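You operate a simulated robot arm through the tools that you are given. There is no shell and no other tool. Be economical: measure what you need, move in short steps, check, and stop when the job is done.

You are at the controls of a simulated two-armed robot. One attempt, no reset.

Task
Pack the teal primer pot in the top tool box, latch it shut and carry it onto the white step.
Fine: lid shut before the latch; both side latches stay open; brake, step and the other pots stay. Set down upright: what you pick out.

The check looks at the end state, three seconds after you hand in, the way a careful person would. Anything else that was tipped, shoved, dropped, spilled or broken makes it a failure. A push-on lid holds only when it is set on centred and level and pressed home; a screw cap is set on level and turned clockwise until tight.

Robot
Two 7-joint arms with two-finger parallel grippers on one trunk, on a base that drives. Base frame: it is fixed to the floor where the robot stands at the start and does not move with it; the origin is under the middle of the robot, x ahead of it, y to its left, z up. Lengths are in m, angles in degrees, forces in N, time in s.
The left shoulder is at the start at [0.07, 0.134, 1.138], the right one opposite. Places, roughly: brake lever [0.3, -0.2, 0.2]; grey primer pot, teal primer pot, white primer pot [2, -0.5, 0.5]; grey side latch [0.3, 0.4, 0.5]; inside of the top tool box [0.5, 0.1, 0.5]; lid latch [0.3, 0.3, 0.6]; olive side latch [0.3, -0.1, 0.5]; tool box lid [0.7, 0.1, 0.8]; top of the white step [0.6, -1, 0.2]. Payload 1.57 kg a hand.
The TCP of each hand is the grasp point between the finger pads, 0.03 m short of the fingertips. In the tool frame z runs along the fingers and y along their closing line. The gripper opens to 0.08 m. The fingers are 0.017 m wide and 0.012 m thick; the gripper's body (0.04 by 0.082 m) begins 0.08 m behind the TCP.
Orientation is told as [roll, pitch, yaw] about the base's x, y, z axes, in that order, counted from this pose: with the fingers straight down and closing along the base's y, the tool's x points along the base's -x, its y along +y and its z along -z.

Tools
- The arms move only by the tool play_rows. It takes "left_motion", "right_motion" or both (then of equal length, played together; a hand with none holds still); each is a list of rows, each an object of numbers (a shift or turn left out is 0, a gripper value left out holds the last): "x", "y", "z": the shift along the base's x, y, z in m; "wx", "wy", "wz": the turn, a rotation vector about the base's x, y, z in degrees; "hand": the closure in counts, from 0 (fully open) to 255 (shut). In form: [{"x": .., "y": .., "z": .., "wx": .., "wy": .., "wz": .., "hand": ..}, ...]. A call has 1 to 10 rows; each row is the pose to reach, as a shift and turn from the pose commanded when the call began. A row lasts 0.2 s, in which the tool goes at most 0.05 m and 8.6 degrees; a call with a longer step from one row to the next is refused whole, and so is a gripper value outside its range. A pose out of reach is approached as far as the arm can. The call stops where the force on the tool passes 40 N (or 10 N more than at its start, if that is more) or the arm is blocked; 0.2 s more then pass. The fingers move at their own pace (about 0.153 m/s each) and stop on an object; they squeeze with about 30 N. The grip force told is the motor's: it shows also when the fingers shut on nothing. Time passes only in rows, and 0.2 s behind the last, so rows that repeat a pose let the fingers close. It gives the time, the measured TCP pose, the force on the tool (base axes), the opening and the grip force at its end, in the units of the frame above (readings bear some noise), with the torque about the TCP (base axes, N m) and any sound that the robot's microphone picked up.
- Cameras (640 x 400 px; columns grow to the right, rows downward): "scene" is now at [0.1267, 0.0286, 1.3537]; the picture's right is [0.33, -0.94, 0.00], its down [-0.65, -0.23, -0.72] and it looks along [0.68, 0.24, -0.69] (base axes); focal length 214 px, centre (320, 200). "left" rides on the left gripper at [0.072, 0.007, -0.122] in its tool frame; the picture's right is [-0.09, 1.00, 0.00], its down [-0.84, -0.08, -0.54] and it looks along [-0.54, -0.05, 0.84] (tool axes); focal length 238 px, centre (320, 200). "right" rides on the right gripper at [0.072, -0.007, -0.122] in its tool frame; the picture's right is [0.09, 1.00, 0.00], its down [-0.84, 0.08, -0.54] and it looks along [-0.54, 0.05, 0.84] (tool axes); focal length 238 px, centre (320, 200).
- camera(camera): a new picture of that camera. No time passes.
- lift_body(by): slides the trunk up (or, below 0, down) by that many m; the arms and the scene camera ride with it, the base frame stays. It gives what a move gives, with no picture.
- roll_base(legs): drives the robot by 1 to 6 legs, each [ahead, left, turn to the left] in m, m and degrees, along the robot's own axes; the way and the turn of a leg run together, so that a leg with both is an arc; at most 1.5 m and 180 degrees a leg. The arms and the cameras ride along, it lands a little off, and it stops where it bumps. It gives what a move gives.
- turn_head(pan, tilt): turns the head with the scene camera to pan (to the left, within 86 degrees either way) and tilt (down, from -29 to 69), counted from straight ahead of the robot. It gives what a move gives.
- probe_pixels(camera, pixels): for up to 12 pixels [column, row] of the newest picture of that camera ("zoom" is the newest enlarged one), the place [x, y, z] in the base frame of the surface seen there, good to about 0.003 m. No time passes.
- zoom(camera, box): a new picture of the part [left, top, right, bottom] of that camera's present view, enlarged. No time passes.
- sign_off(): hands the job in; it is judged then, once.

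Keep the steps short. Do not move on a guess: measure, check each grasp and each placing, and mend mistakes. In all there are 80 turns and 58 pictures (those below and enlarged ones count). Leave the grippers open and the arms clear of the work at the hand-in unless told otherwise, and finish with a single line.

The tools are called as name(argument=value, ...) on one line, values as JSON. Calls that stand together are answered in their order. play_rows: Moves the arms, as the interface text tells. Its arguments: {"type":"object","properties":{"left_motion":{"type":"array","items":{"type":"object","properties":{"x":{"type":"number"},"y":{"type":"number"},"z":{"type":"number"},"wx":{"type":"number"},"wy":{"type":"number"},"wz":{"type":"number"},"hand":{"type":"number"}}}},"right_motion":{"type":"array","items":{"type":"object","properties":{"x":{"type":"number"},"y":{"type":"number"},"z":{"type":"number"},"wx":{"type":"number"},"wy":{"type":"number"},"wz":{"type":"number"},"hand":{"type":"number"}}}}},"required":[]} The other tools are called the same way: lift_body (by) slides the trunk up or down; roll_base (legs) drives the base; turn_head (pan, tilt) turns the head that bears the scene camera; camera (camera) takes a picture; probe_pixels (camera, pixels) gives the place of the surface under pixels of a picture; zoom (camera, box) takes an enlarged picture of a part of a camera's view; sign_off () hands the job in.

At the start:

```text
t: 0.0
left_ee_pos: [0.3581, 0.4014, 1.2649]
left_tool_rot: [0.0, 0.0, 0.0]
left_ft_force: [0.4, 0.4, -0.5]
left_ft_torque: [0.01, -0.02, 0.01]
left_finger_gap: 0.08
left_grasp_force: 0.2
right_ee_pos: [0.3905, -0.0038, 1.2848]
right_tool_rot: [0.0, -0.1, 0.0]
right_ft_force: [0.4, -0.2, 0.8]
right_ft_torque: [0.02, 0.0, 0.0]
right_finger_gap: 0.0801
right_grasp_force: 0.0
trunk travel left (down, up): [-0.712, 0.228]
robot x, y, heading: [-0.0011, -0.0, 0.1]
head pan, tilt: [19.4, 43.9]
```

scene: 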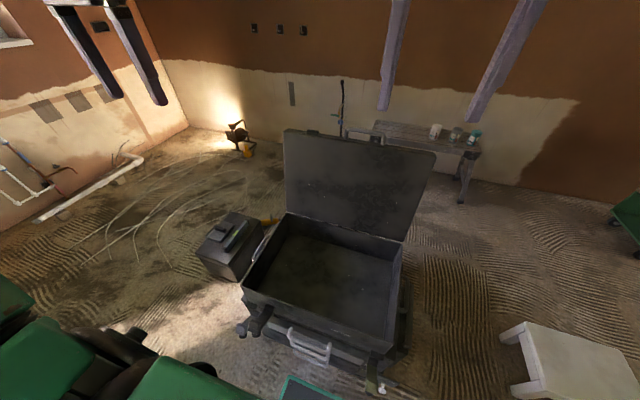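
right: 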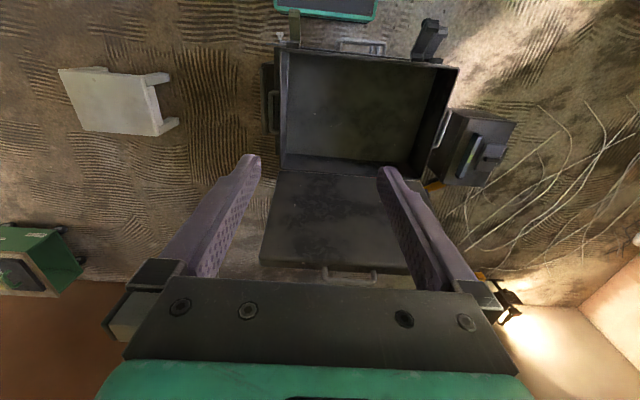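
left: 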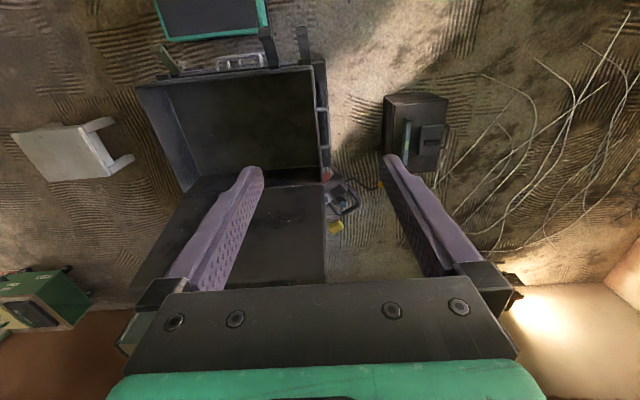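

I see the open tool box ahead, the white step to the right and the bench with pots at about (440,135). I'll zoom in on the box and the pots first.

zoom(camera="scene", box=[200, 220, 440, 400])

zoom(camera="scene", box=[360, 100, 500, 190])

probe_pixels(camera="scene", pixels=[[435, 132], [456, 133], [474, 136], [286, 213], [402, 240], [244, 287], [390, 350], [320, 270], [284, 130], [434, 155], [540, 330], [630, 350]])

```text
2.22 times, centred on (320, 310) of scene
```

zoom: 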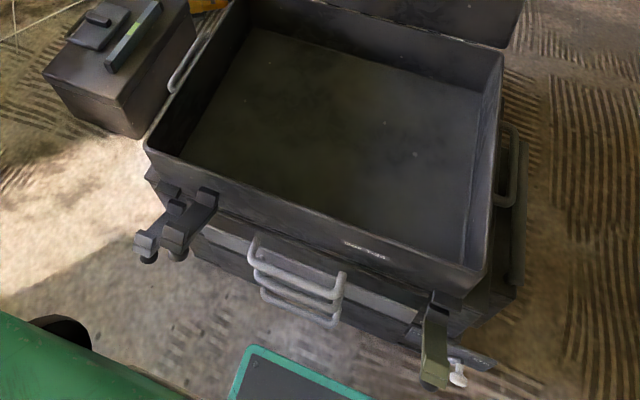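

```text
4.44 times, centred on (430, 145) of scene
```

zoom: 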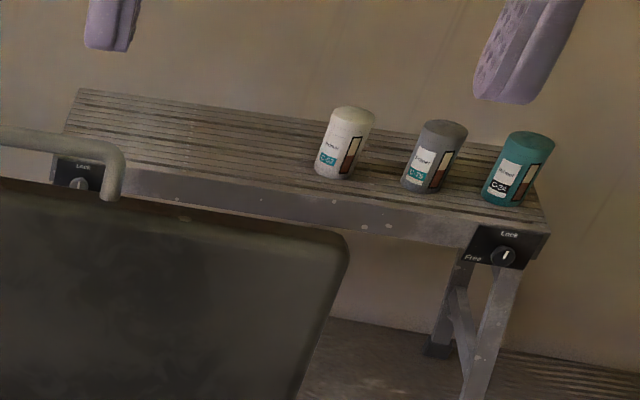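

```text
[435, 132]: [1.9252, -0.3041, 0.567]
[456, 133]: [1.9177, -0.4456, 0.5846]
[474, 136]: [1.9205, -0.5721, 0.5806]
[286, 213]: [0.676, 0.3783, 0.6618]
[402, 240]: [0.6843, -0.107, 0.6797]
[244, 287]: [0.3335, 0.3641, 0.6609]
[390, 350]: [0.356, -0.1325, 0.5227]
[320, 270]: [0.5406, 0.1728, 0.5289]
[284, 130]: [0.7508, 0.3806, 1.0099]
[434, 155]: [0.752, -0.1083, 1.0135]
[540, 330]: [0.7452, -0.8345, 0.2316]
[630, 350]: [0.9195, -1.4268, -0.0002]
```

The teal pot is at about [1.93,-0.58,0.58], box rim at z≈0.66, floor 0.53. Now I look down at the front of the stack and to the right for the drive path.

turn_head(pan=0, tilt=69)

camera(camera="scene")

turn_head(pan=-60, tilt=40)

camera(camera="scene")

```text
t: 0.9
left_ee_pos: [0.3597, 0.4036, 1.2631]
left_tool_rot: [0.0, 0.0, 0.1]
left_ft_force: [0.5, -0.4, 0.4]
left_ft_torque: [0.0, 0.01, -0.01]
left_finger_gap: 0.0802
left_grasp_force: 0.0
right_ee_pos: [0.3902, -0.0038, 1.2857]
right_tool_rot: [0.1, -0.2, 0.0]
right_ft_force: [0.2, 0.6, 0.2]
right_ft_torque: [0.0, -0.01, 0.03]
right_finger_gap: 0.0801
right_grasp_force: 0.0
trunk travel left (down, up): [-0.712, 0.228]
robot x, y, heading: [-0.0022, -0.002, -0.1]
head pan, tilt: [0.0, 68.8]
```

```text
52 pictures are left
```

scene: 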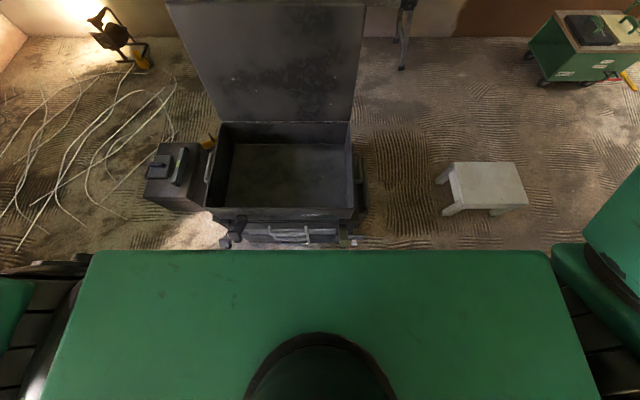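

```text
t: 2.2
left_ee_pos: [0.3593, 0.402, 1.2637]
left_tool_rot: [0.0, 0.0, 0.0]
left_ft_force: [0.1, -0.4, 0.8]
left_ft_torque: [0.01, -0.03, 0.01]
left_finger_gap: 0.0798
left_grasp_force: 0.1
right_ee_pos: [0.3892, -0.003, 1.2841]
right_tool_rot: [0.0, 0.0, 0.0]
right_ft_force: [0.1, 0.0, -0.3]
right_ft_torque: [-0.02, 0.02, 0.0]
right_finger_gap: 0.0801
right_grasp_force: 0.1
trunk travel left (down, up): [-0.712, 0.228]
robot x, y, heading: [0.0002, 0.0029, 0.0]
head pan, tilt: [-60.0, 40.0]
```

```text
51 pictures are left
```

scene: 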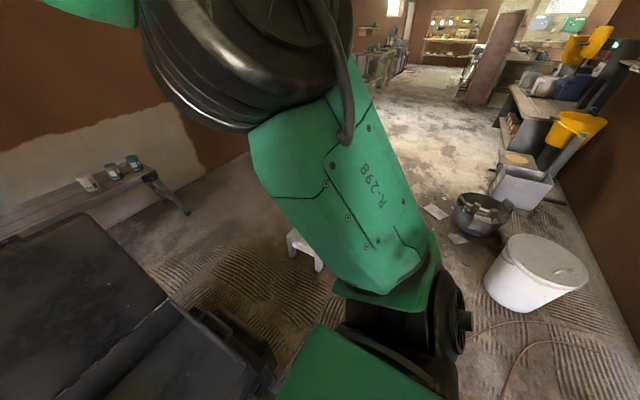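

I'll measure the step, cart and other things in the right-hand picture for a drive path.

probe_pixels(camera="right", pixels=[[60, 72], [155, 135], [170, 78], [80, 128], [175, 122], [5, 225], [80, 270], [265, 100], [280, 150], [300, 8], [372, 12], [290, 20]])

probe_pixels(camera="scene", pixels=[[318, 265], [292, 240], [210, 345], [187, 213], [490, 280], [135, 160], [112, 170], [84, 180], [155, 175], [5, 235], [270, 370], [430, 210]])

```text
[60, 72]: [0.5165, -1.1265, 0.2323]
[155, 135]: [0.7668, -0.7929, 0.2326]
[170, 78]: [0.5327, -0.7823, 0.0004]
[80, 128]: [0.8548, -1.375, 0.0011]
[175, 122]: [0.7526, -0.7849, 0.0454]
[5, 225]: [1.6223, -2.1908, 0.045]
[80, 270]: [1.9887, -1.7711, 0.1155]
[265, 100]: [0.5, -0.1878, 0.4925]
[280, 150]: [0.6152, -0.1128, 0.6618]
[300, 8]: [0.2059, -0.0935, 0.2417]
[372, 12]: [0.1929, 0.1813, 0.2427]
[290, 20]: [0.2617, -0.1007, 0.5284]
```

```text
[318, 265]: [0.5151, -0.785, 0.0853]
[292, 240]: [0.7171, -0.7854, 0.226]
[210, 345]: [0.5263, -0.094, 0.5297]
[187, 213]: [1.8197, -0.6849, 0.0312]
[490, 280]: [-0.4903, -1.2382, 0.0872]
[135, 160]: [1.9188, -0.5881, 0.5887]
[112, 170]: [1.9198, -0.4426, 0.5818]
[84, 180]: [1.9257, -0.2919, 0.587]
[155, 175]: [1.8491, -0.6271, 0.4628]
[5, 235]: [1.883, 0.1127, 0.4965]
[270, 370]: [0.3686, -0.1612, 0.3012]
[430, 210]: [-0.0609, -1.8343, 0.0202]
```

The base front is at x≈0.21, about ±0.19 wide. The gap between the stack (y≈-0.2) and the step (y≈-0.78) is passable at y=-0.49. I'll raise the trunk, back off a little, sidestep right and check.

lift_body(by=0.2)

roll_base(legs=[[-0.12, 0, 0], [0, -0.49, 0]])

turn_head(pan=0, tilt=60)

camera(camera="right")

camera(camera="left")

```text
t: 4.4
left_ee_pos: [0.3599, 0.402, 1.4639]
left_tool_rot: [0.0, 0.0, 0.0]
left_ft_force: [-0.3, 0.1, -0.1]
left_ft_torque: [0.03, 0.02, -0.03]
left_finger_gap: 0.0802
left_grasp_force: 0.1
right_ee_pos: [0.3888, -0.0035, 1.486]
right_tool_rot: [0.1, -0.2, 0.0]
right_ft_force: [-0.4, 0.2, 0.8]
right_ft_torque: [0.01, 0.0, 0.0]
right_finger_gap: 0.0799
right_grasp_force: 0.1
trunk travel left (down, up): [-0.912, 0.028]
robot x, y, heading: [0.0032, -0.0019, -0.1]
head pan, tilt: [-60.0, 40.0]
```

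```text
t: 8.0
left_ee_pos: [0.241, -0.0741, 1.4632]
left_tool_rot: [-0.1, -0.1, 0.3]
left_ft_force: [0.7, 1.2, 0.8]
left_ft_torque: [-0.02, -0.01, -0.03]
left_finger_gap: 0.08
left_grasp_force: 0.1
right_ee_pos: [0.2725, -0.4781, 1.4858]
right_tool_rot: [-0.1, -0.1, 0.1]
right_ft_force: [0.0, -1.4, 0.5]
right_ft_torque: [-0.02, 0.0, -0.03]
right_finger_gap: 0.08
right_grasp_force: 0.1
trunk travel left (down, up): [-0.912, 0.028]
robot x, y, heading: [-0.1167, -0.4823, 0.1]
head pan, tilt: [-60.0, 40.0]
```

```text
t: 9.3
left_ee_pos: [0.2406, -0.0758, 1.4639]
left_tool_rot: [0.0, 0.0, 0.3]
left_ft_force: [-0.3, -0.2, 0.6]
left_ft_torque: [-0.06, 0.0, 0.0]
left_finger_gap: 0.0798
left_grasp_force: 0.0
right_ee_pos: [0.2733, -0.4823, 1.4854]
right_tool_rot: [0.0, -0.1, 0.1]
right_ft_force: [0.6, 0.3, -0.4]
right_ft_torque: [-0.01, 0.01, 0.0]
right_finger_gap: 0.08
right_grasp_force: 0.1
trunk travel left (down, up): [-0.912, 0.028]
robot x, y, heading: [-0.1152, -0.481, 0.1]
head pan, tilt: [0.0, 60.0]
```

```text
50 pictures are left
```

right: 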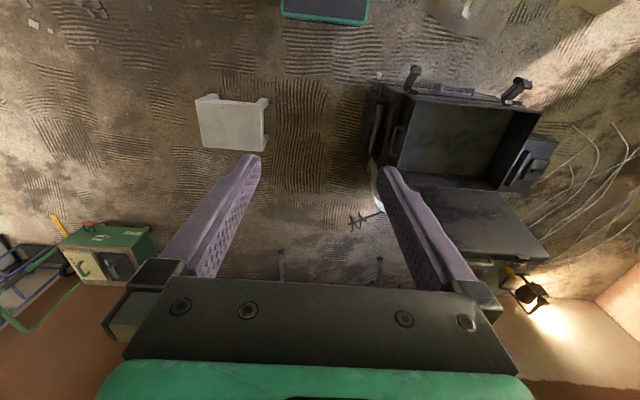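

```text
49 pictures are left
```

left: 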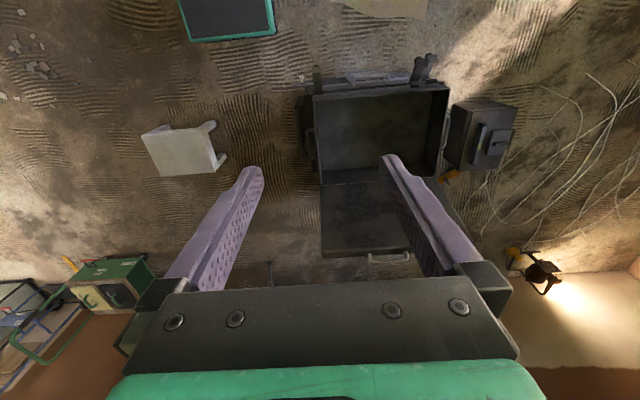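

The base moved with the robot. I measure the corridor edges and the odd thin things at (358,218) and (375,190).

probe_pixels(camera="right", pixels=[[268, 100], [265, 145], [365, 105], [366, 140], [375, 190], [360, 218], [285, 12], [364, 22], [376, 75], [372, 165], [352, 225], [300, 190]])

zoom(camera="right", box=[250, 40, 430, 260])

```text
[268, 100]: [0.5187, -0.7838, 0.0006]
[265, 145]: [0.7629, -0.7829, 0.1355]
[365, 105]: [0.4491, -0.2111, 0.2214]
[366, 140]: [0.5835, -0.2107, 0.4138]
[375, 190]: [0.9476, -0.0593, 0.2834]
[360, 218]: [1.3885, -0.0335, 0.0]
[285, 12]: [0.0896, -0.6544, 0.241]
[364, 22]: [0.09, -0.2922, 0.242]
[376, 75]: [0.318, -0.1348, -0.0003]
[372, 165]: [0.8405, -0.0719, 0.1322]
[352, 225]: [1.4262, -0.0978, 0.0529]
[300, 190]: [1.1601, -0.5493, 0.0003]
```

```text
1.82 times, centred on (340, 150) of right
```

zoom: 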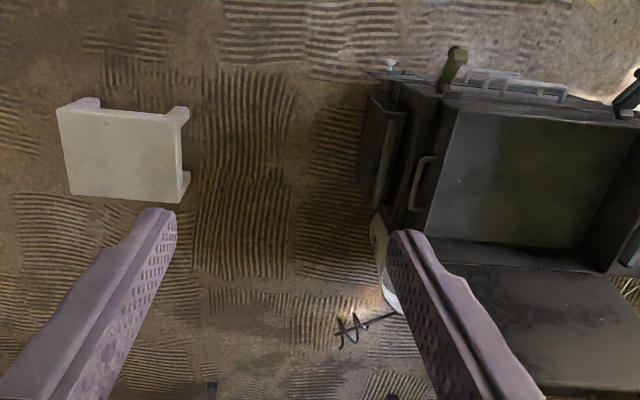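

The corridor runs y -0.21 to -0.78, so I drive straight through its middle to x≈1.1, then look at the bench.

roll_base(legs=[[0, -0.014, 0], [1.2, 0, 0]])

turn_head(pan=0, tilt=50)

camera(camera="scene")

```text
t: 15.8
left_ee_pos: [1.422, -0.0686, 1.4629]
left_tool_rot: [0.0, 0.0, 1.4]
left_ft_force: [-0.2, 0.0, -0.5]
left_ft_torque: [0.01, -0.01, 0.02]
left_finger_gap: 0.0802
left_grasp_force: 0.0
right_ee_pos: [1.4626, -0.472, 1.4864]
right_tool_rot: [0.1, -0.2, 1.2]
right_ft_force: [0.3, -1.2, -0.6]
right_ft_torque: [0.02, 0.0, -0.02]
right_finger_gap: 0.0801
right_grasp_force: 0.0
trunk travel left (down, up): [-0.912, 0.028]
robot x, y, heading: [1.0685, -0.4811, 1.4]
head pan, tilt: [0.0, 60.0]
```

```text
t: 16.5
left_ee_pos: [1.4241, -0.0674, 1.464]
left_tool_rot: [0.1, -0.1, 1.5]
left_ft_force: [0.2, 0.3, 0.2]
left_ft_torque: [0.02, -0.05, 0.04]
left_finger_gap: 0.0799
left_grasp_force: 0.0
right_ee_pos: [1.4631, -0.472, 1.4859]
right_tool_rot: [0.0, -0.1, 1.3]
right_ft_force: [-0.3, 1.0, 0.7]
right_ft_torque: [-0.01, -0.03, 0.02]
right_finger_gap: 0.0801
right_grasp_force: 0.2
trunk travel left (down, up): [-0.912, 0.028]
robot x, y, heading: [1.0733, -0.4781, 1.2]
head pan, tilt: [0.0, 50.0]
```

```text
47 pictures are left
```

scene: 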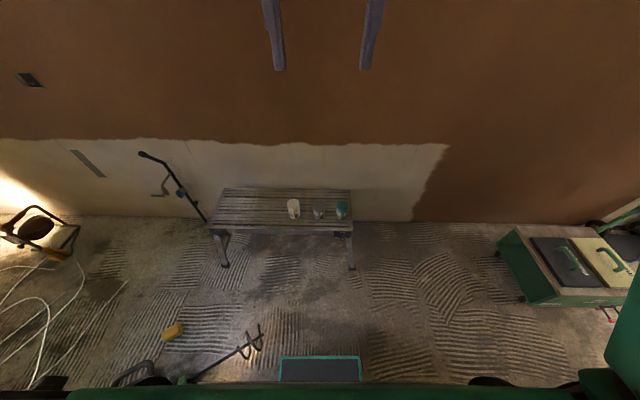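

The way is clear. I zoom on the pots and bench and measure.

zoom(camera="scene", box=[270, 185, 370, 245])

probe_pixels(camera="scene", pixels=[[342, 204], [342, 210], [342, 217], [318, 213], [294, 208], [330, 224], [330, 229], [348, 220], [352, 190], [337, 210], [347, 210], [245, 355]])

```text
6.40 times, centred on (320, 215) of scene
```

zoom: 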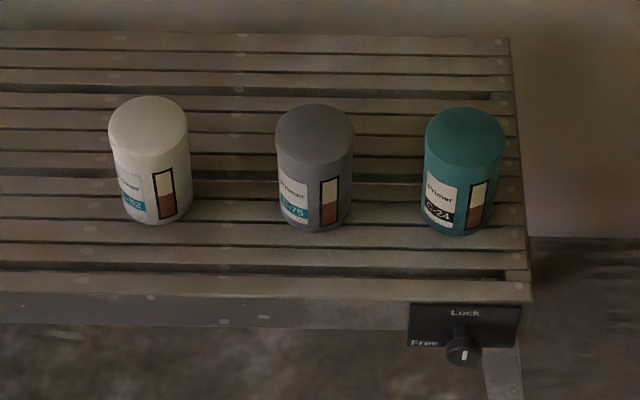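

```text
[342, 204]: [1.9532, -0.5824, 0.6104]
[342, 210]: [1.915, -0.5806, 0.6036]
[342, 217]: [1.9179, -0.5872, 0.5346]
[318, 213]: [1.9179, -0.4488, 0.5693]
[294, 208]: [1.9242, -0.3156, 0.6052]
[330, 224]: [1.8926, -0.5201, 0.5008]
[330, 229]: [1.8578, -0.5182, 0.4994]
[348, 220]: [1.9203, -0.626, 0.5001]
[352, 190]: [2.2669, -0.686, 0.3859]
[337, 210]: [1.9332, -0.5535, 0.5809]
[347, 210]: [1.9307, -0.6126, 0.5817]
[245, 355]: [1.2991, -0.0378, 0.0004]
```

Teal pot: centre about [1.948,-0.583], width ~0.06, z 0.50 to 0.61. I raise the left hand clear so it won't hit the bench when the trunk goes down, and drive up.

play_rows(left_motion=[{"z": 0.04}, {"z": 0.08}, {"z": 0.12, "y": 0.02}, {"z": 0.16, "y": 0.04}, {"z": 0.2, "y": 0.05}])

roll_base(legs=[[0, 0, -1.2], [0, -0.103, 0], [0.45, 0, 0]])

camera(camera="right")

camera(camera="scene")

```text
t: 17.7
left_ee_pos: [1.4108, -0.0559, 1.4835]
left_tool_rot: [-0.1, 0.0, 1.4]
left_ft_force: [0.3, -0.2, -0.5]
left_ft_torque: [0.02, 0.01, 0.02]
left_finger_gap: 0.0803
left_grasp_force: 0.0
left hand out of reach, approached as far as the arm can: row 1, 2, 3, 4, 5
right_ee_pos: [1.4637, -0.473, 1.4861]
right_tool_rot: [0.1, 0.0, 1.3]
right_ft_force: [-0.6, -0.2, -0.5]
right_ft_torque: [-0.02, -0.02, -0.01]
right_finger_gap: 0.0803
right_grasp_force: 0.0
trunk travel left (down, up): [-0.912, 0.028]
robot x, y, heading: [1.0731, -0.4804, 1.3]
head pan, tilt: [0.0, 50.0]
```

```text
t: 21.5
left_ee_pos: [1.8725, -0.1658, 1.4821]
left_tool_rot: [-0.1, -0.2, 0.1]
left_ft_force: [-0.1, -0.4, 0.8]
left_ft_torque: [0.0, 0.02, 0.0]
left_finger_gap: 0.0799
left_grasp_force: 0.1
right_ee_pos: [1.9169, -0.5847, 1.4867]
right_tool_rot: [0.1, -0.1, 0.1]
right_ft_force: [-0.6, 0.3, 0.4]
right_ft_torque: [-0.03, -0.02, 0.05]
right_finger_gap: 0.0796
right_grasp_force: 0.0
trunk travel left (down, up): [-0.912, 0.028]
robot x, y, heading: [1.5298, -0.5834, -0.1]
head pan, tilt: [0.0, 50.0]
```

```text
45 pictures are left
```

right: 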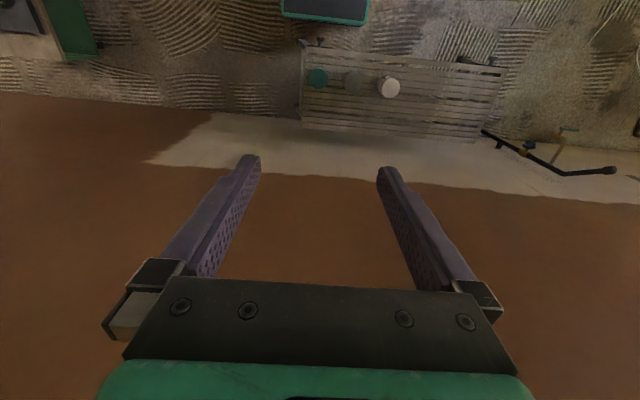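

```text
44 pictures are left
```

scene: 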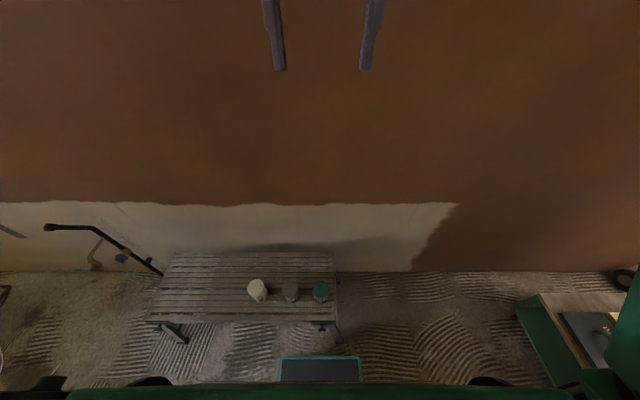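

Left is at its top reach. I lower only part of the way, so that the left hand stays above the pots, and do the rest with the right arm.

lift_body(by=-0.68)

camera(camera="right")

```text
refused: -0.68 is not a number from -0.4 to 0.4
```

```text
43 pictures are left
```

right: 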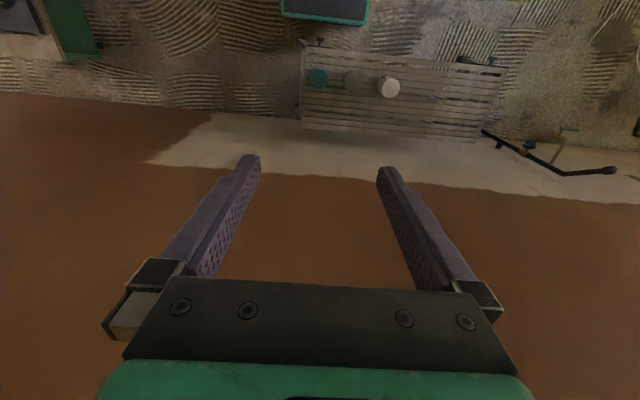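

The limit is 0.4 a call, so I split it.

lift_body(by=-0.38)

lift_body(by=-0.32)

camera(camera="right")

probe_pixels(camera="right", pixels=[[315, 80], [315, 100], [315, 120]])

```text
t: 25.2
left_ee_pos: [1.8768, -0.1672, 1.1032]
left_tool_rot: [0.0, -0.1, 0.1]
left_ft_force: [-0.6, -0.9, -0.4]
left_ft_torque: [0.03, -0.02, -0.01]
left_finger_gap: 0.0799
left_grasp_force: 0.1
right_ee_pos: [1.9186, -0.5828, 1.1057]
right_tool_rot: [0.0, -0.2, 0.2]
right_ft_force: [0.4, -0.4, -1.0]
right_ft_torque: [0.0, -0.01, 0.03]
right_finger_gap: 0.0798
right_grasp_force: 0.1
trunk travel left (down, up): [-0.532, 0.408]
robot x, y, heading: [1.5379, -0.5808, 0.1]
head pan, tilt: [0.0, 50.0]
```

```text
t: 28.4
left_ee_pos: [1.8748, -0.1679, 0.7829]
left_tool_rot: [0.0, -0.3, 0.1]
left_ft_force: [-0.4, -0.5, 0.6]
left_ft_torque: [-0.02, 0.0, 0.03]
left_finger_gap: 0.0802
left_grasp_force: 0.1
right_ee_pos: [1.9204, -0.5838, 0.7862]
right_tool_rot: [0.0, -0.1, 0.1]
right_ft_force: [0.6, 0.0, -0.1]
right_ft_torque: [-0.01, 0.0, 0.04]
right_finger_gap: 0.08
right_grasp_force: 0.0
trunk travel left (down, up): [-0.212, 0.728]
robot x, y, heading: [1.5285, -0.5825, 0.1]
head pan, tilt: [0.0, 50.0]
```

```text
42 pictures are left
```

right: 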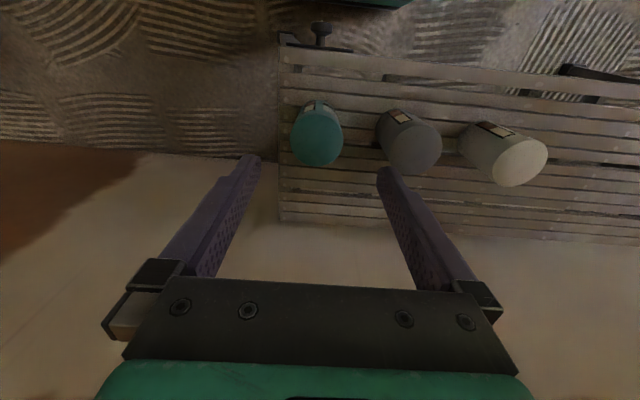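

```text
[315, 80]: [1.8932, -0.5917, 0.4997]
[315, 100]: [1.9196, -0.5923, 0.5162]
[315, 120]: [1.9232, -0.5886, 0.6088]
```

I find the edges of the teal pot's top to get its centre and width.

probe_pixels(camera="right", pixels=[[318, 113], [318, 140], [318, 162], [293, 138], [297, 138], [338, 138], [342, 138], [318, 166], [340, 145], [405, 150]])

```text
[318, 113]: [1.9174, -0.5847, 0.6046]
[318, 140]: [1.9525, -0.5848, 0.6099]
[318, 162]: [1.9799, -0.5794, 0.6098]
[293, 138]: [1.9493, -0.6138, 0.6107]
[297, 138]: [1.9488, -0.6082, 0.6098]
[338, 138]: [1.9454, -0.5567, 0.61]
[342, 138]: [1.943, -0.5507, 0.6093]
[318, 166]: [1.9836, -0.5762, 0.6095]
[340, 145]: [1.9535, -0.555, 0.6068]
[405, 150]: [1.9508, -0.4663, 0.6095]
```

Pot centre [1.950,-0.582], diameter ~0.066. I align and come down to z≈0.64 with tips just over the top, and check.

play_rows(right_motion=[{"x": 0.015, "y": 0.001}, {"x": 0.03, "y": 0.002}, {"x": 0.03, "y": 0.002, "z": -0.04}, {"x": 0.03, "y": 0.002, "z": -0.08}, {"x": 0.03, "y": 0.002, "z": -0.11}, {"x": 0.03, "y": 0.002, "z": -0.13}, {"x": 0.03, "y": 0.002, "z": -0.13}])

camera(camera="right")

```text
t: 30.0
left_ee_pos: [1.8752, -0.1654, 0.7818]
left_tool_rot: [0.0, -0.1, 0.1]
left_ft_force: [-0.3, 0.1, -0.2]
left_ft_torque: [0.0, -0.01, -0.02]
left_finger_gap: 0.0801
left_grasp_force: 0.1
right_ee_pos: [1.95, -0.5816, 0.6557]
right_tool_rot: [0.1, -0.1, 0.2]
right_ft_force: [0.2, 1.3, 0.2]
right_ft_torque: [0.03, -0.03, 0.0]
right_finger_gap: 0.0801
right_grasp_force: 0.1
right hand out of reach, approached as far as the arm can: row 2
trunk travel left (down, up): [-0.212, 0.728]
robot x, y, heading: [1.5284, -0.5827, 0.1]
head pan, tilt: [0.0, 50.0]
```

```text
41 pictures are left
```

right: 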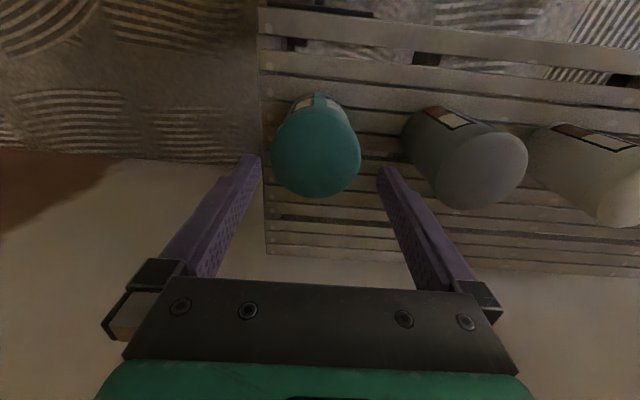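

The pot at (316,150) sits midway between the fingers. I come down to z≈0.565 and close.

play_rows(right_motion=[{"z": -0.03}, {"z": -0.06}, {"z": -0.09}, {"z": -0.09}, {"z": -0.09, "hand": 255}, {"z": -0.09, "hand": 255}, {"z": -0.09, "hand": 255}])

camera(camera="right")

```text
t: 31.6
left_ee_pos: [1.8745, -0.1663, 0.7818]
left_tool_rot: [0.0, -0.1, 0.1]
left_ft_force: [-0.1, -0.5, 0.5]
left_ft_torque: [-0.02, 0.0, 0.01]
left_finger_gap: 0.0801
left_grasp_force: 0.1
right_ee_pos: [1.949, -0.5806, 0.5657]
right_tool_rot: [0.0, 0.0, 0.1]
right_ft_force: [-0.3, 1.2, 0.0]
right_ft_torque: [0.02, -0.08, 0.03]
right_finger_gap: 0.0696
right_grasp_force: 30.2
trunk travel left (down, up): [-0.212, 0.728]
robot x, y, heading: [1.5297, -0.5801, 0.1]
head pan, tilt: [0.0, 50.0]
```

```text
40 pictures are left
```

right: 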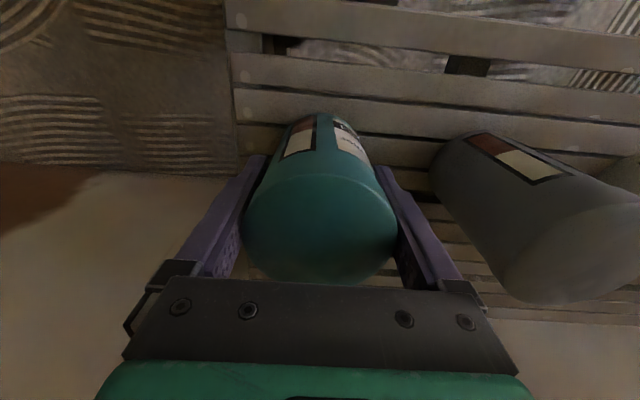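

Held at 0.0696 gap with 30 N. I lift with the arm and check, then raise the trunk.

play_rows(right_motion=[{"z": 0.02}, {"z": 0.05}, {"z": 0.09}, {"z": 0.13}, {"z": 0.17}])

lift_body(by=0.4)

lift_body(by=0.3)

camera(camera="right")

```text
t: 32.8
left_ee_pos: [1.8748, -0.1677, 0.7824]
left_tool_rot: [0.0, -0.1, 0.2]
left_ft_force: [-0.1, 0.2, 0.2]
left_ft_torque: [-0.02, 0.01, 0.01]
left_finger_gap: 0.0797
left_grasp_force: 0.1
right_ee_pos: [1.9477, -0.5825, 0.7342]
right_tool_rot: [0.0, -0.1, 0.2]
right_ft_force: [1.2, -0.6, -3.9]
right_ft_torque: [0.03, 0.0, 0.01]
right_finger_gap: 0.0696
right_grasp_force: 30.6
trunk travel left (down, up): [-0.212, 0.728]
robot x, y, heading: [1.5292, -0.5841, -0.1]
head pan, tilt: [0.0, 50.0]
```

```text
t: 36.6
left_ee_pos: [1.8758, -0.167, 1.1816]
left_tool_rot: [-0.1, -0.1, 0.1]
left_ft_force: [-0.4, 0.7, -0.5]
left_ft_torque: [-0.01, -0.02, -0.01]
left_finger_gap: 0.08
left_grasp_force: 0.1
right_ee_pos: [1.9489, -0.5828, 1.1322]
right_tool_rot: [0.0, 0.1, 0.1]
right_ft_force: [0.4, -0.5, -4.0]
right_ft_torque: [0.01, 0.01, -0.02]
right_finger_gap: 0.0697
right_grasp_force: 30.4
trunk travel left (down, up): [-0.612, 0.328]
robot x, y, heading: [1.5292, -0.5827, -0.2]
head pan, tilt: [0.0, 50.0]
```

```text
t: 39.6
left_ee_pos: [1.8762, -0.1662, 1.4814]
left_tool_rot: [0.1, -0.1, 0.1]
left_ft_force: [0.2, 0.8, 0.3]
left_ft_torque: [0.01, 0.02, 0.0]
left_finger_gap: 0.08
left_grasp_force: 0.1
right_ee_pos: [1.9498, -0.5834, 1.4325]
right_tool_rot: [0.0, 0.0, 0.1]
right_ft_force: [-0.2, -0.8, -4.8]
right_ft_torque: [0.0, 0.01, -0.04]
right_finger_gap: 0.0696
right_grasp_force: 29.8
trunk travel left (down, up): [-0.912, 0.028]
robot x, y, heading: [1.5292, -0.5797, 0.1]
head pan, tilt: [0.0, 50.0]
```

```text
39 pictures are left
```

right: 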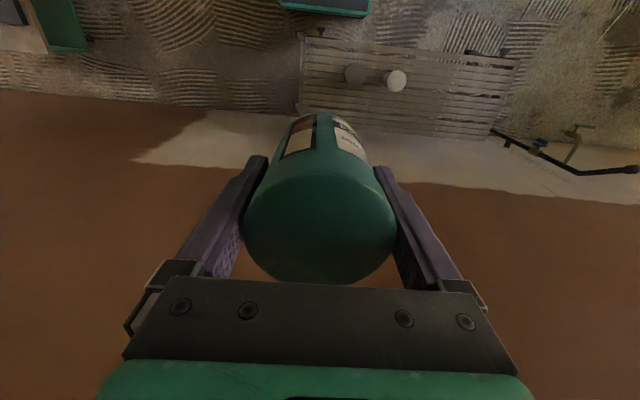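

Pot secure (weight about 4.2 N). I back off from the bench and line up with the corridor.

roll_base(legs=[[-0.45, 0, 0], [0, 0.087, 0]])

```text
t: 43.0
left_ee_pos: [1.4312, -0.0976, 1.4865]
left_tool_rot: [0.6, -0.2, 0.0]
left_ft_force: [-0.1, -0.9, 1.0]
left_ft_torque: [0.13, -0.01, 0.01]
left_finger_gap: 0.0799
left_grasp_force: 0.1
right_ee_pos: [1.5033, -0.5128, 1.432]
right_tool_rot: [0.7, 0.0, -0.1]
right_ft_force: [0.4, -1.5, -4.9]
right_ft_torque: [0.08, 0.03, 0.01]
right_finger_gap: 0.0696
right_grasp_force: 30.5
trunk travel left (down, up): [-0.912, 0.028]
robot x, y, heading: [1.0858, -0.4974, -0.2]
head pan, tilt: [0.0, 50.0]
```

Lined up at y=-0.497. I back through the corridor in two stretches.

roll_base(legs=[[-0.6, 0, 0]])

roll_base(legs=[[-0.6, 0, 0]])

```text
t: 46.4
left_ee_pos: [0.8322, -0.0847, 1.4823]
left_tool_rot: [0.0, 0.0, -0.1]
left_ft_force: [0.2, -0.6, 0.3]
left_ft_torque: [0.0, 0.04, -0.01]
left_finger_gap: 0.0798
left_grasp_force: 0.2
right_ee_pos: [0.9047, -0.5006, 1.4323]
right_tool_rot: [0.0, 0.1, -0.1]
right_ft_force: [0.7, -0.1, -4.1]
right_ft_torque: [0.02, 0.02, 0.02]
right_finger_gap: 0.0695
right_grasp_force: 30.2
trunk travel left (down, up): [-0.912, 0.028]
robot x, y, heading: [0.4832, -0.4998, 0.3]
head pan, tilt: [0.0, 50.0]
```

```text
t: 49.8
left_ee_pos: [0.222, -0.0827, 1.4807]
left_tool_rot: [0.1, 0.0, 0.5]
left_ft_force: [0.1, 0.3, 0.0]
left_ft_torque: [0.0, 0.01, 0.0]
left_finger_gap: 0.0803
left_grasp_force: 0.0
right_ee_pos: [0.2979, -0.4981, 1.4321]
right_tool_rot: [0.0, 0.1, 0.5]
right_ft_force: [1.0, 0.2, -3.9]
right_ft_torque: [-0.02, 0.0, 0.0]
right_finger_gap: 0.0694
right_grasp_force: 30.1
trunk travel left (down, up): [-0.912, 0.028]
robot x, y, heading: [-0.1236, -0.5003, 0.7]
head pan, tilt: [0.0, 50.0]
```

Now left to in front of the box and up to the box, as at the start.

roll_base(legs=[[0, 0, -0.7], [0, 0.62, 0], [0.12, 0, 0]])

turn_head(pan=0, tilt=55)

camera(camera="scene")

```text
t: 54.5
left_ee_pos: [0.338, 0.5346, 1.4847]
left_tool_rot: [0.1, -0.5, -0.6]
left_ft_force: [0.4, -0.1, -0.1]
left_ft_torque: [0.04, -0.05, 0.03]
left_finger_gap: 0.0801
left_grasp_force: 0.1
right_ee_pos: [0.407, 0.1188, 1.4348]
right_tool_rot: [0.0, -0.4, -0.6]
right_ft_force: [-0.2, 0.1, -4.1]
right_ft_torque: [0.01, -0.05, 0.02]
right_finger_gap: 0.0696
right_grasp_force: 30.1
trunk travel left (down, up): [-0.912, 0.028]
robot x, y, heading: [-0.0056, 0.1239, -0.8]
head pan, tilt: [0.0, 50.0]
```

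```text
t: 55.1
left_ee_pos: [0.3419, 0.535, 1.4834]
left_tool_rot: [0.1, -0.3, -0.6]
left_ft_force: [0.1, -1.2, -0.4]
left_ft_torque: [-0.02, -0.07, 0.02]
left_finger_gap: 0.0798
left_grasp_force: 0.0
right_ee_pos: [0.4111, 0.1182, 1.4341]
right_tool_rot: [0.0, -0.2, -0.7]
right_ft_force: [-0.1, 0.5, -3.9]
right_ft_torque: [0.0, -0.06, 0.02]
right_finger_gap: 0.0697
right_grasp_force: 29.9
trunk travel left (down, up): [-0.912, 0.028]
robot x, y, heading: [-0.0005, 0.1245, -0.7]
head pan, tilt: [0.0, 55.0]
```

```text
38 pictures are left
```

scene: 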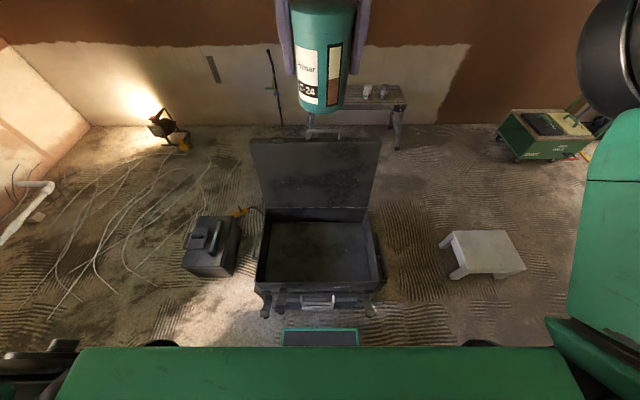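

All lined up. Trunk down 0.35, then the arm lowers the pot into the box in stages.

lift_body(by=-0.35)

play_rows(right_motion=[{"z": -0.05}, {"z": -0.1, "x": 0.01}, {"z": -0.15, "x": 0.02}, {"z": -0.2, "x": 0.03}, {"z": -0.25, "x": 0.04}, {"z": -0.29, "x": 0.04}])

camera(camera="scene")

camera(camera="right")

```text
t: 58.5
left_ee_pos: [0.3465, 0.5354, 1.1316]
left_tool_rot: [0.1, -0.1, -0.6]
left_ft_force: [0.1, -0.1, 0.0]
left_ft_torque: [-0.01, -0.02, 0.0]
left_finger_gap: 0.0799
left_grasp_force: 0.1
right_ee_pos: [0.4141, 0.1171, 1.0831]
right_tool_rot: [0.0, 0.0, -0.6]
right_ft_force: [-0.1, -0.5, -4.2]
right_ft_torque: [-0.03, 0.0, 0.0]
right_finger_gap: 0.0695
right_grasp_force: 29.7
trunk travel left (down, up): [-0.562, 0.378]
robot x, y, heading: [-0.0062, 0.1261, -0.2]
head pan, tilt: [0.0, 55.0]
```

```text
refused: row 2 steps farther than a row can; nothing moved
```

```text
37 pictures are left
```

scene: 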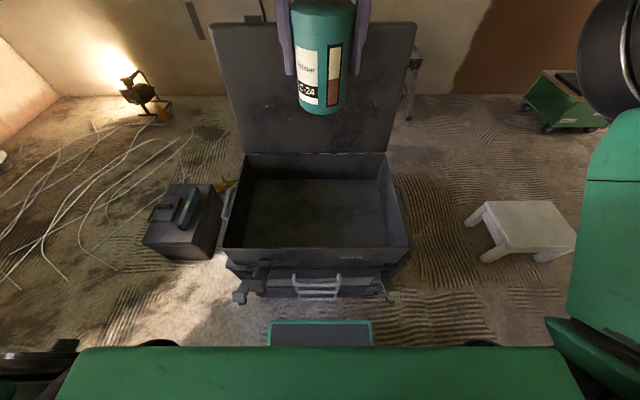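

```text
36 pictures are left
```

right: 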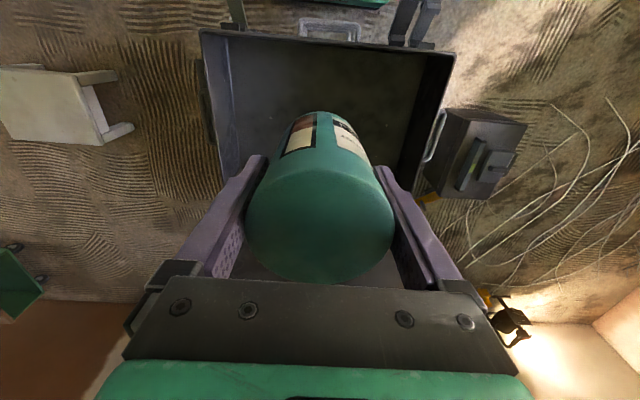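

The row step was just too long, so I use smaller steps.

play_rows(right_motion=[{"z": -0.04}, {"z": -0.08, "x": 0.01}, {"z": -0.12, "x": 0.02}, {"z": -0.16, "x": 0.03}, {"z": -0.2, "x": 0.04}, {"z": -0.24, "x": 0.045}, {"z": -0.28, "x": 0.045}, {"z": -0.32, "x": 0.045}, {"z": -0.32, "x": 0.045}])

camera(camera="scene")

```text
t: 60.5
left_ee_pos: [0.3464, 0.5354, 1.1319]
left_tool_rot: [0.1, -0.1, -0.5]
left_ft_force: [-0.3, 0.1, -0.5]
left_ft_torque: [-0.03, -0.04, 0.05]
left_finger_gap: 0.0803
left_grasp_force: 0.1
right_ee_pos: [0.4593, 0.1176, 0.7627]
right_tool_rot: [0.0, -0.1, -0.6]
right_ft_force: [-0.5, 0.6, -3.9]
right_ft_torque: [-0.03, 0.02, -0.01]
right_finger_gap: 0.0696
right_grasp_force: 29.6
trunk travel left (down, up): [-0.562, 0.378]
robot x, y, heading: [-0.0087, 0.1214, -0.7]
head pan, tilt: [0.0, 55.0]
```

```text
35 pictures are left
```

scene: 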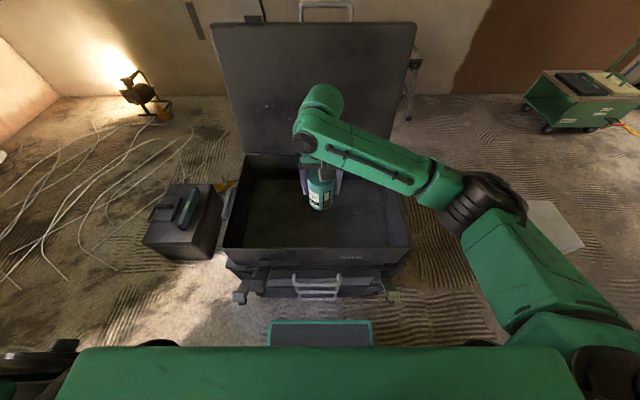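

The pot hangs upright over the box middle. I lower to just above the floor and then gently onto it (floor 0.530 means TCP ≈0.595).

play_rows(right_motion=[{"z": -0.04}, {"z": -0.08}, {"z": -0.12}, {"z": -0.15}, {"z": -0.158}, {"z": -0.162}, {"z": -0.165}, {"z": -0.167}, {"z": -0.168}])

camera(camera="scene")

```text
t: 62.5
left_ee_pos: [0.3438, 0.5363, 1.1328]
left_tool_rot: [0.1, -0.2, -0.6]
left_ft_force: [-0.2, -0.4, -0.1]
left_ft_torque: [0.0, -0.01, 0.01]
left_finger_gap: 0.0799
left_grasp_force: 0.1
right_ee_pos: [0.4603, 0.1176, 0.5978]
right_tool_rot: [0.2, -0.5, -0.6]
right_ft_force: [4.6, -0.7, 23.2]
right_ft_torque: [-0.75, -0.09, 0.02]
right_finger_gap: 0.0697
right_grasp_force: 29.5
trunk travel left (down, up): [-0.562, 0.378]
robot x, y, heading: [-0.0046, 0.1253, -0.5]
head pan, tilt: [0.0, 55.0]
```

```text
34 pictures are left
```

scene: 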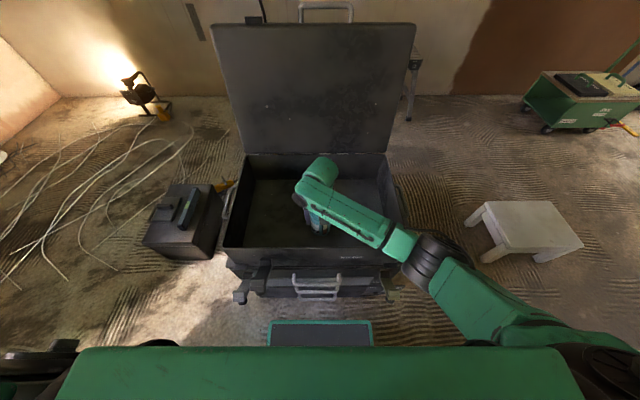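

The pot stands on the floor (27 N up). I ease off, open, and rise.

play_rows(right_motion=[{"z": 0.003}, {"z": 0.003, "hand": 0}, {"z": 0.003, "hand": 0}, {"z": 0.003, "hand": 0}, {"z": 0.03}, {"z": 0.07}, {"z": 0.11}, {"z": 0.15}, {"z": 0.19}, {"z": 0.23}])

camera(camera="right")

```text
t: 64.8
left_ee_pos: [0.3453, 0.5365, 1.132]
left_tool_rot: [0.1, -0.2, -0.6]
left_ft_force: [-0.2, 0.1, -0.5]
left_ft_torque: [-0.04, 0.0, 0.01]
left_finger_gap: 0.0801
left_grasp_force: 0.0
right_ee_pos: [0.4598, 0.1191, 0.8256]
right_tool_rot: [0.0, 0.0, -0.6]
right_ft_force: [-0.3, -0.3, -0.2]
right_ft_torque: [-0.03, 0.01, -0.02]
right_finger_gap: 0.08
right_grasp_force: 0.0
trunk travel left (down, up): [-0.562, 0.378]
robot x, y, heading: [-0.004, 0.1273, -0.4]
head pan, tilt: [0.0, 55.0]
```

```text
33 pictures are left
```

right: 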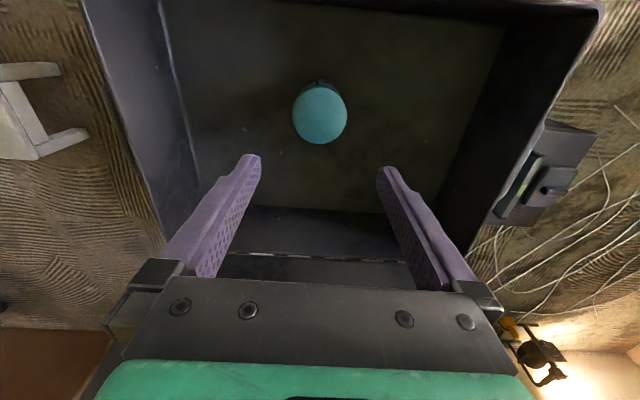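

The pot stands upright at the box middle. Next is the lid, so I look closely at its top edge and at the latches on the front.

zoom(camera="scene", box=[200, 0, 430, 160])

zoom(camera="scene", box=[215, 235, 415, 335])

probe_pixels(camera="scene", pixels=[[213, 26], [415, 26], [315, 28], [315, 22], [330, 22], [303, 10], [327, 4], [350, 12], [240, 150], [388, 152], [315, 100], [315, 152]])

```text
2.50 times, centred on (315, 80) of scene
```

zoom: 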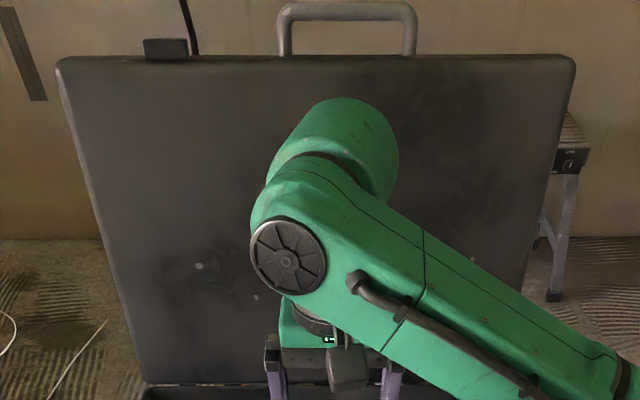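

```text
3.20 times, centred on (315, 285) of scene
```

zoom: 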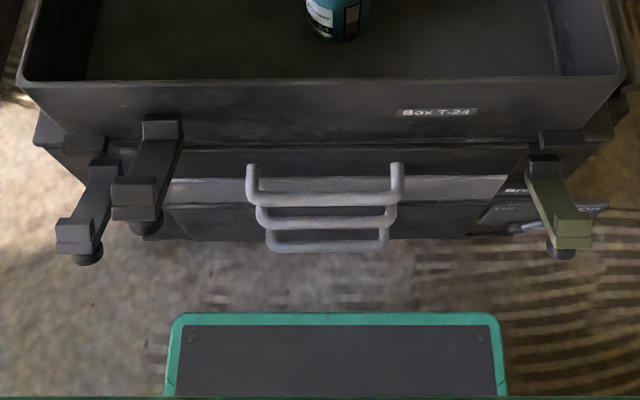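

```text
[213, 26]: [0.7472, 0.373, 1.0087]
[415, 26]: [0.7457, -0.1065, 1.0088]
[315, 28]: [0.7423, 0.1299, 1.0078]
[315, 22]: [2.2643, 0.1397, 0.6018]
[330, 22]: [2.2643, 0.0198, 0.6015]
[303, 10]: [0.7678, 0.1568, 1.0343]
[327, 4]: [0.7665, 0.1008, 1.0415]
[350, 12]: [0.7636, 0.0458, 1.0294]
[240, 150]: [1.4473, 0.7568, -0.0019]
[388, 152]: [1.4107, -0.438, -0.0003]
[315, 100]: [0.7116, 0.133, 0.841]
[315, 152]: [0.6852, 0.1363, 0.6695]
```

The lid has a bar handle on its free edge, at about [0.767, 0.04 to 0.16, 1.04]. The lid latch is the inner lever of the left pair, with its keeper on the lid. My plan is to grip the bar from above with the right hand, fingers closing along x, and follow the hinge arc. I raise the trunk and turn the right hand 90°.

lift_body(by=0.37)

play_rows(right_motion=[{"wz": 8}, {"wz": 16}, {"wz": 24}, {"wz": 32}, {"wz": 40}, {"wz": 48}, {"wz": 56}, {"wz": 64}, {"wz": 72}, {"wz": 80}])

play_rows(right_motion=[{"wz": 8, "x": 0.03}, {"wz": 10.6, "x": 0.07}, {"wz": 10.6, "x": 0.11}, {"wz": 10.6, "x": 0.15}, {"wz": 10.6, "x": 0.19}, {"wz": 10.6, "x": 0.23}, {"wz": 10.6, "x": 0.27}, {"wz": 10.6, "x": 0.307}, {"wz": 10.6, "x": 0.307, "y": -0.015}])

camera(camera="scene")

```text
t: 68.3
left_ee_pos: [0.3465, 0.5355, 1.5026]
left_tool_rot: [0.1, -0.2, -0.6]
left_ft_force: [0.0, -1.3, 0.0]
left_ft_torque: [0.0, 0.03, -0.02]
left_finger_gap: 0.0801
left_grasp_force: 0.1
right_ee_pos: [0.4592, 0.1189, 1.1947]
right_tool_rot: [0.0, -0.2, -0.6]
right_ft_force: [-0.8, -0.2, -0.5]
right_ft_torque: [0.01, 0.0, 0.0]
right_finger_gap: 0.0801
right_grasp_force: 0.0
trunk travel left (down, up): [-0.932, 0.008]
robot x, y, heading: [-0.0067, 0.1248, -0.3]
head pan, tilt: [0.0, 55.0]
```

```text
t: 70.5
left_ee_pos: [0.3456, 0.5346, 1.5029]
left_tool_rot: [0.1, -0.2, -0.6]
left_ft_force: [-0.1, -0.5, 0.4]
left_ft_torque: [0.01, 0.0, -0.02]
left_finger_gap: 0.08
left_grasp_force: 0.1
right_ee_pos: [0.4583, 0.1191, 1.1959]
right_tool_rot: [0.1, 0.0, 79.7]
right_ft_force: [0.0, -0.4, -0.5]
right_ft_torque: [0.0, 0.0, -0.01]
right_finger_gap: 0.0797
right_grasp_force: 0.1
trunk travel left (down, up): [-0.932, 0.008]
robot x, y, heading: [-0.0025, 0.1261, -0.5]
head pan, tilt: [0.0, 55.0]
```

```text
t: 72.5
left_ee_pos: [0.3481, 0.5332, 1.5027]
left_tool_rot: [0.3, -0.2, -0.6]
left_ft_force: [0.6, 0.3, -0.3]
left_ft_torque: [0.0, -0.01, 0.02]
left_finger_gap: 0.0797
left_grasp_force: 0.0
right_ee_pos: [0.5924, 0.0711, 1.1746]
right_tool_rot: [0.1, -0.3, 90.0]
right_ft_force: [0.0, -0.4, 0.2]
right_ft_torque: [0.02, 0.04, -0.01]
right_finger_gap: 0.0803
right_grasp_force: 0.0
right hand out of reach, approached as far as the arm can: row 4, 5, 6, 7, 8, 9
trunk travel left (down, up): [-0.932, 0.008]
robot x, y, heading: [-0.002, 0.1239, -0.4]
head pan, tilt: [0.0, 55.0]
```

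```text
30 pictures are left
```

scene: 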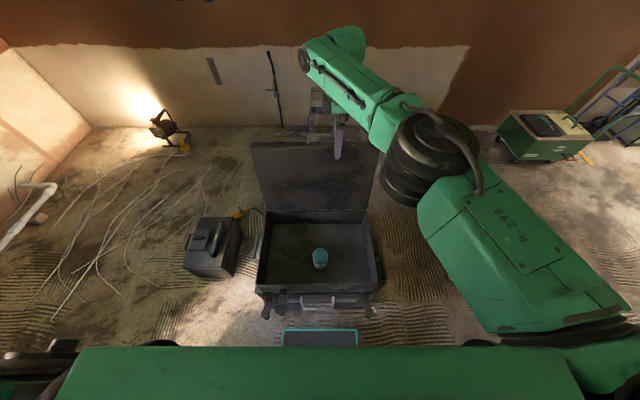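

Tool-down reach ends at x≈0.59, so I tilt the hand forward about 60° to get more reach while staying above the lid.

play_rows(right_motion=[{"wy": -8}, {"wy": -16}, {"wy": -24}, {"wy": -32}, {"wy": -40}, {"wy": -48}, {"wy": -56}, {"wy": -60}, {"wy": -60}])

camera(camera="right")

```text
t: 74.5
left_ee_pos: [0.3467, 0.5356, 1.5017]
left_tool_rot: [0.0, -0.1, -0.5]
left_ft_force: [-0.2, 0.0, 0.1]
left_ft_torque: [0.02, -0.01, -0.03]
left_finger_gap: 0.0799
left_grasp_force: 0.0
right_ee_pos: [0.5872, 0.0714, 1.172]
right_tool_rot: [-59.9, 0.1, 90.1]
right_ft_force: [1.0, 0.0, 0.6]
right_ft_torque: [-0.02, -0.02, -0.04]
right_finger_gap: 0.0798
right_grasp_force: 0.0
right hand out of reach, approached as far as the arm can: row 1, 2, 3
trunk travel left (down, up): [-0.932, 0.008]
robot x, y, heading: [-0.0039, 0.1258, -0.4]
head pan, tilt: [0.0, 55.0]
```

```text
29 pictures are left
```

right: 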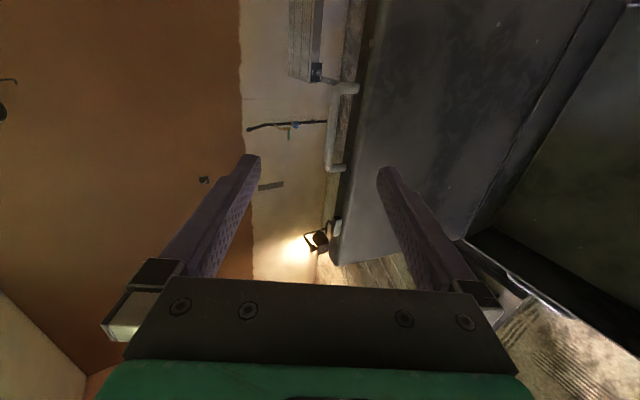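

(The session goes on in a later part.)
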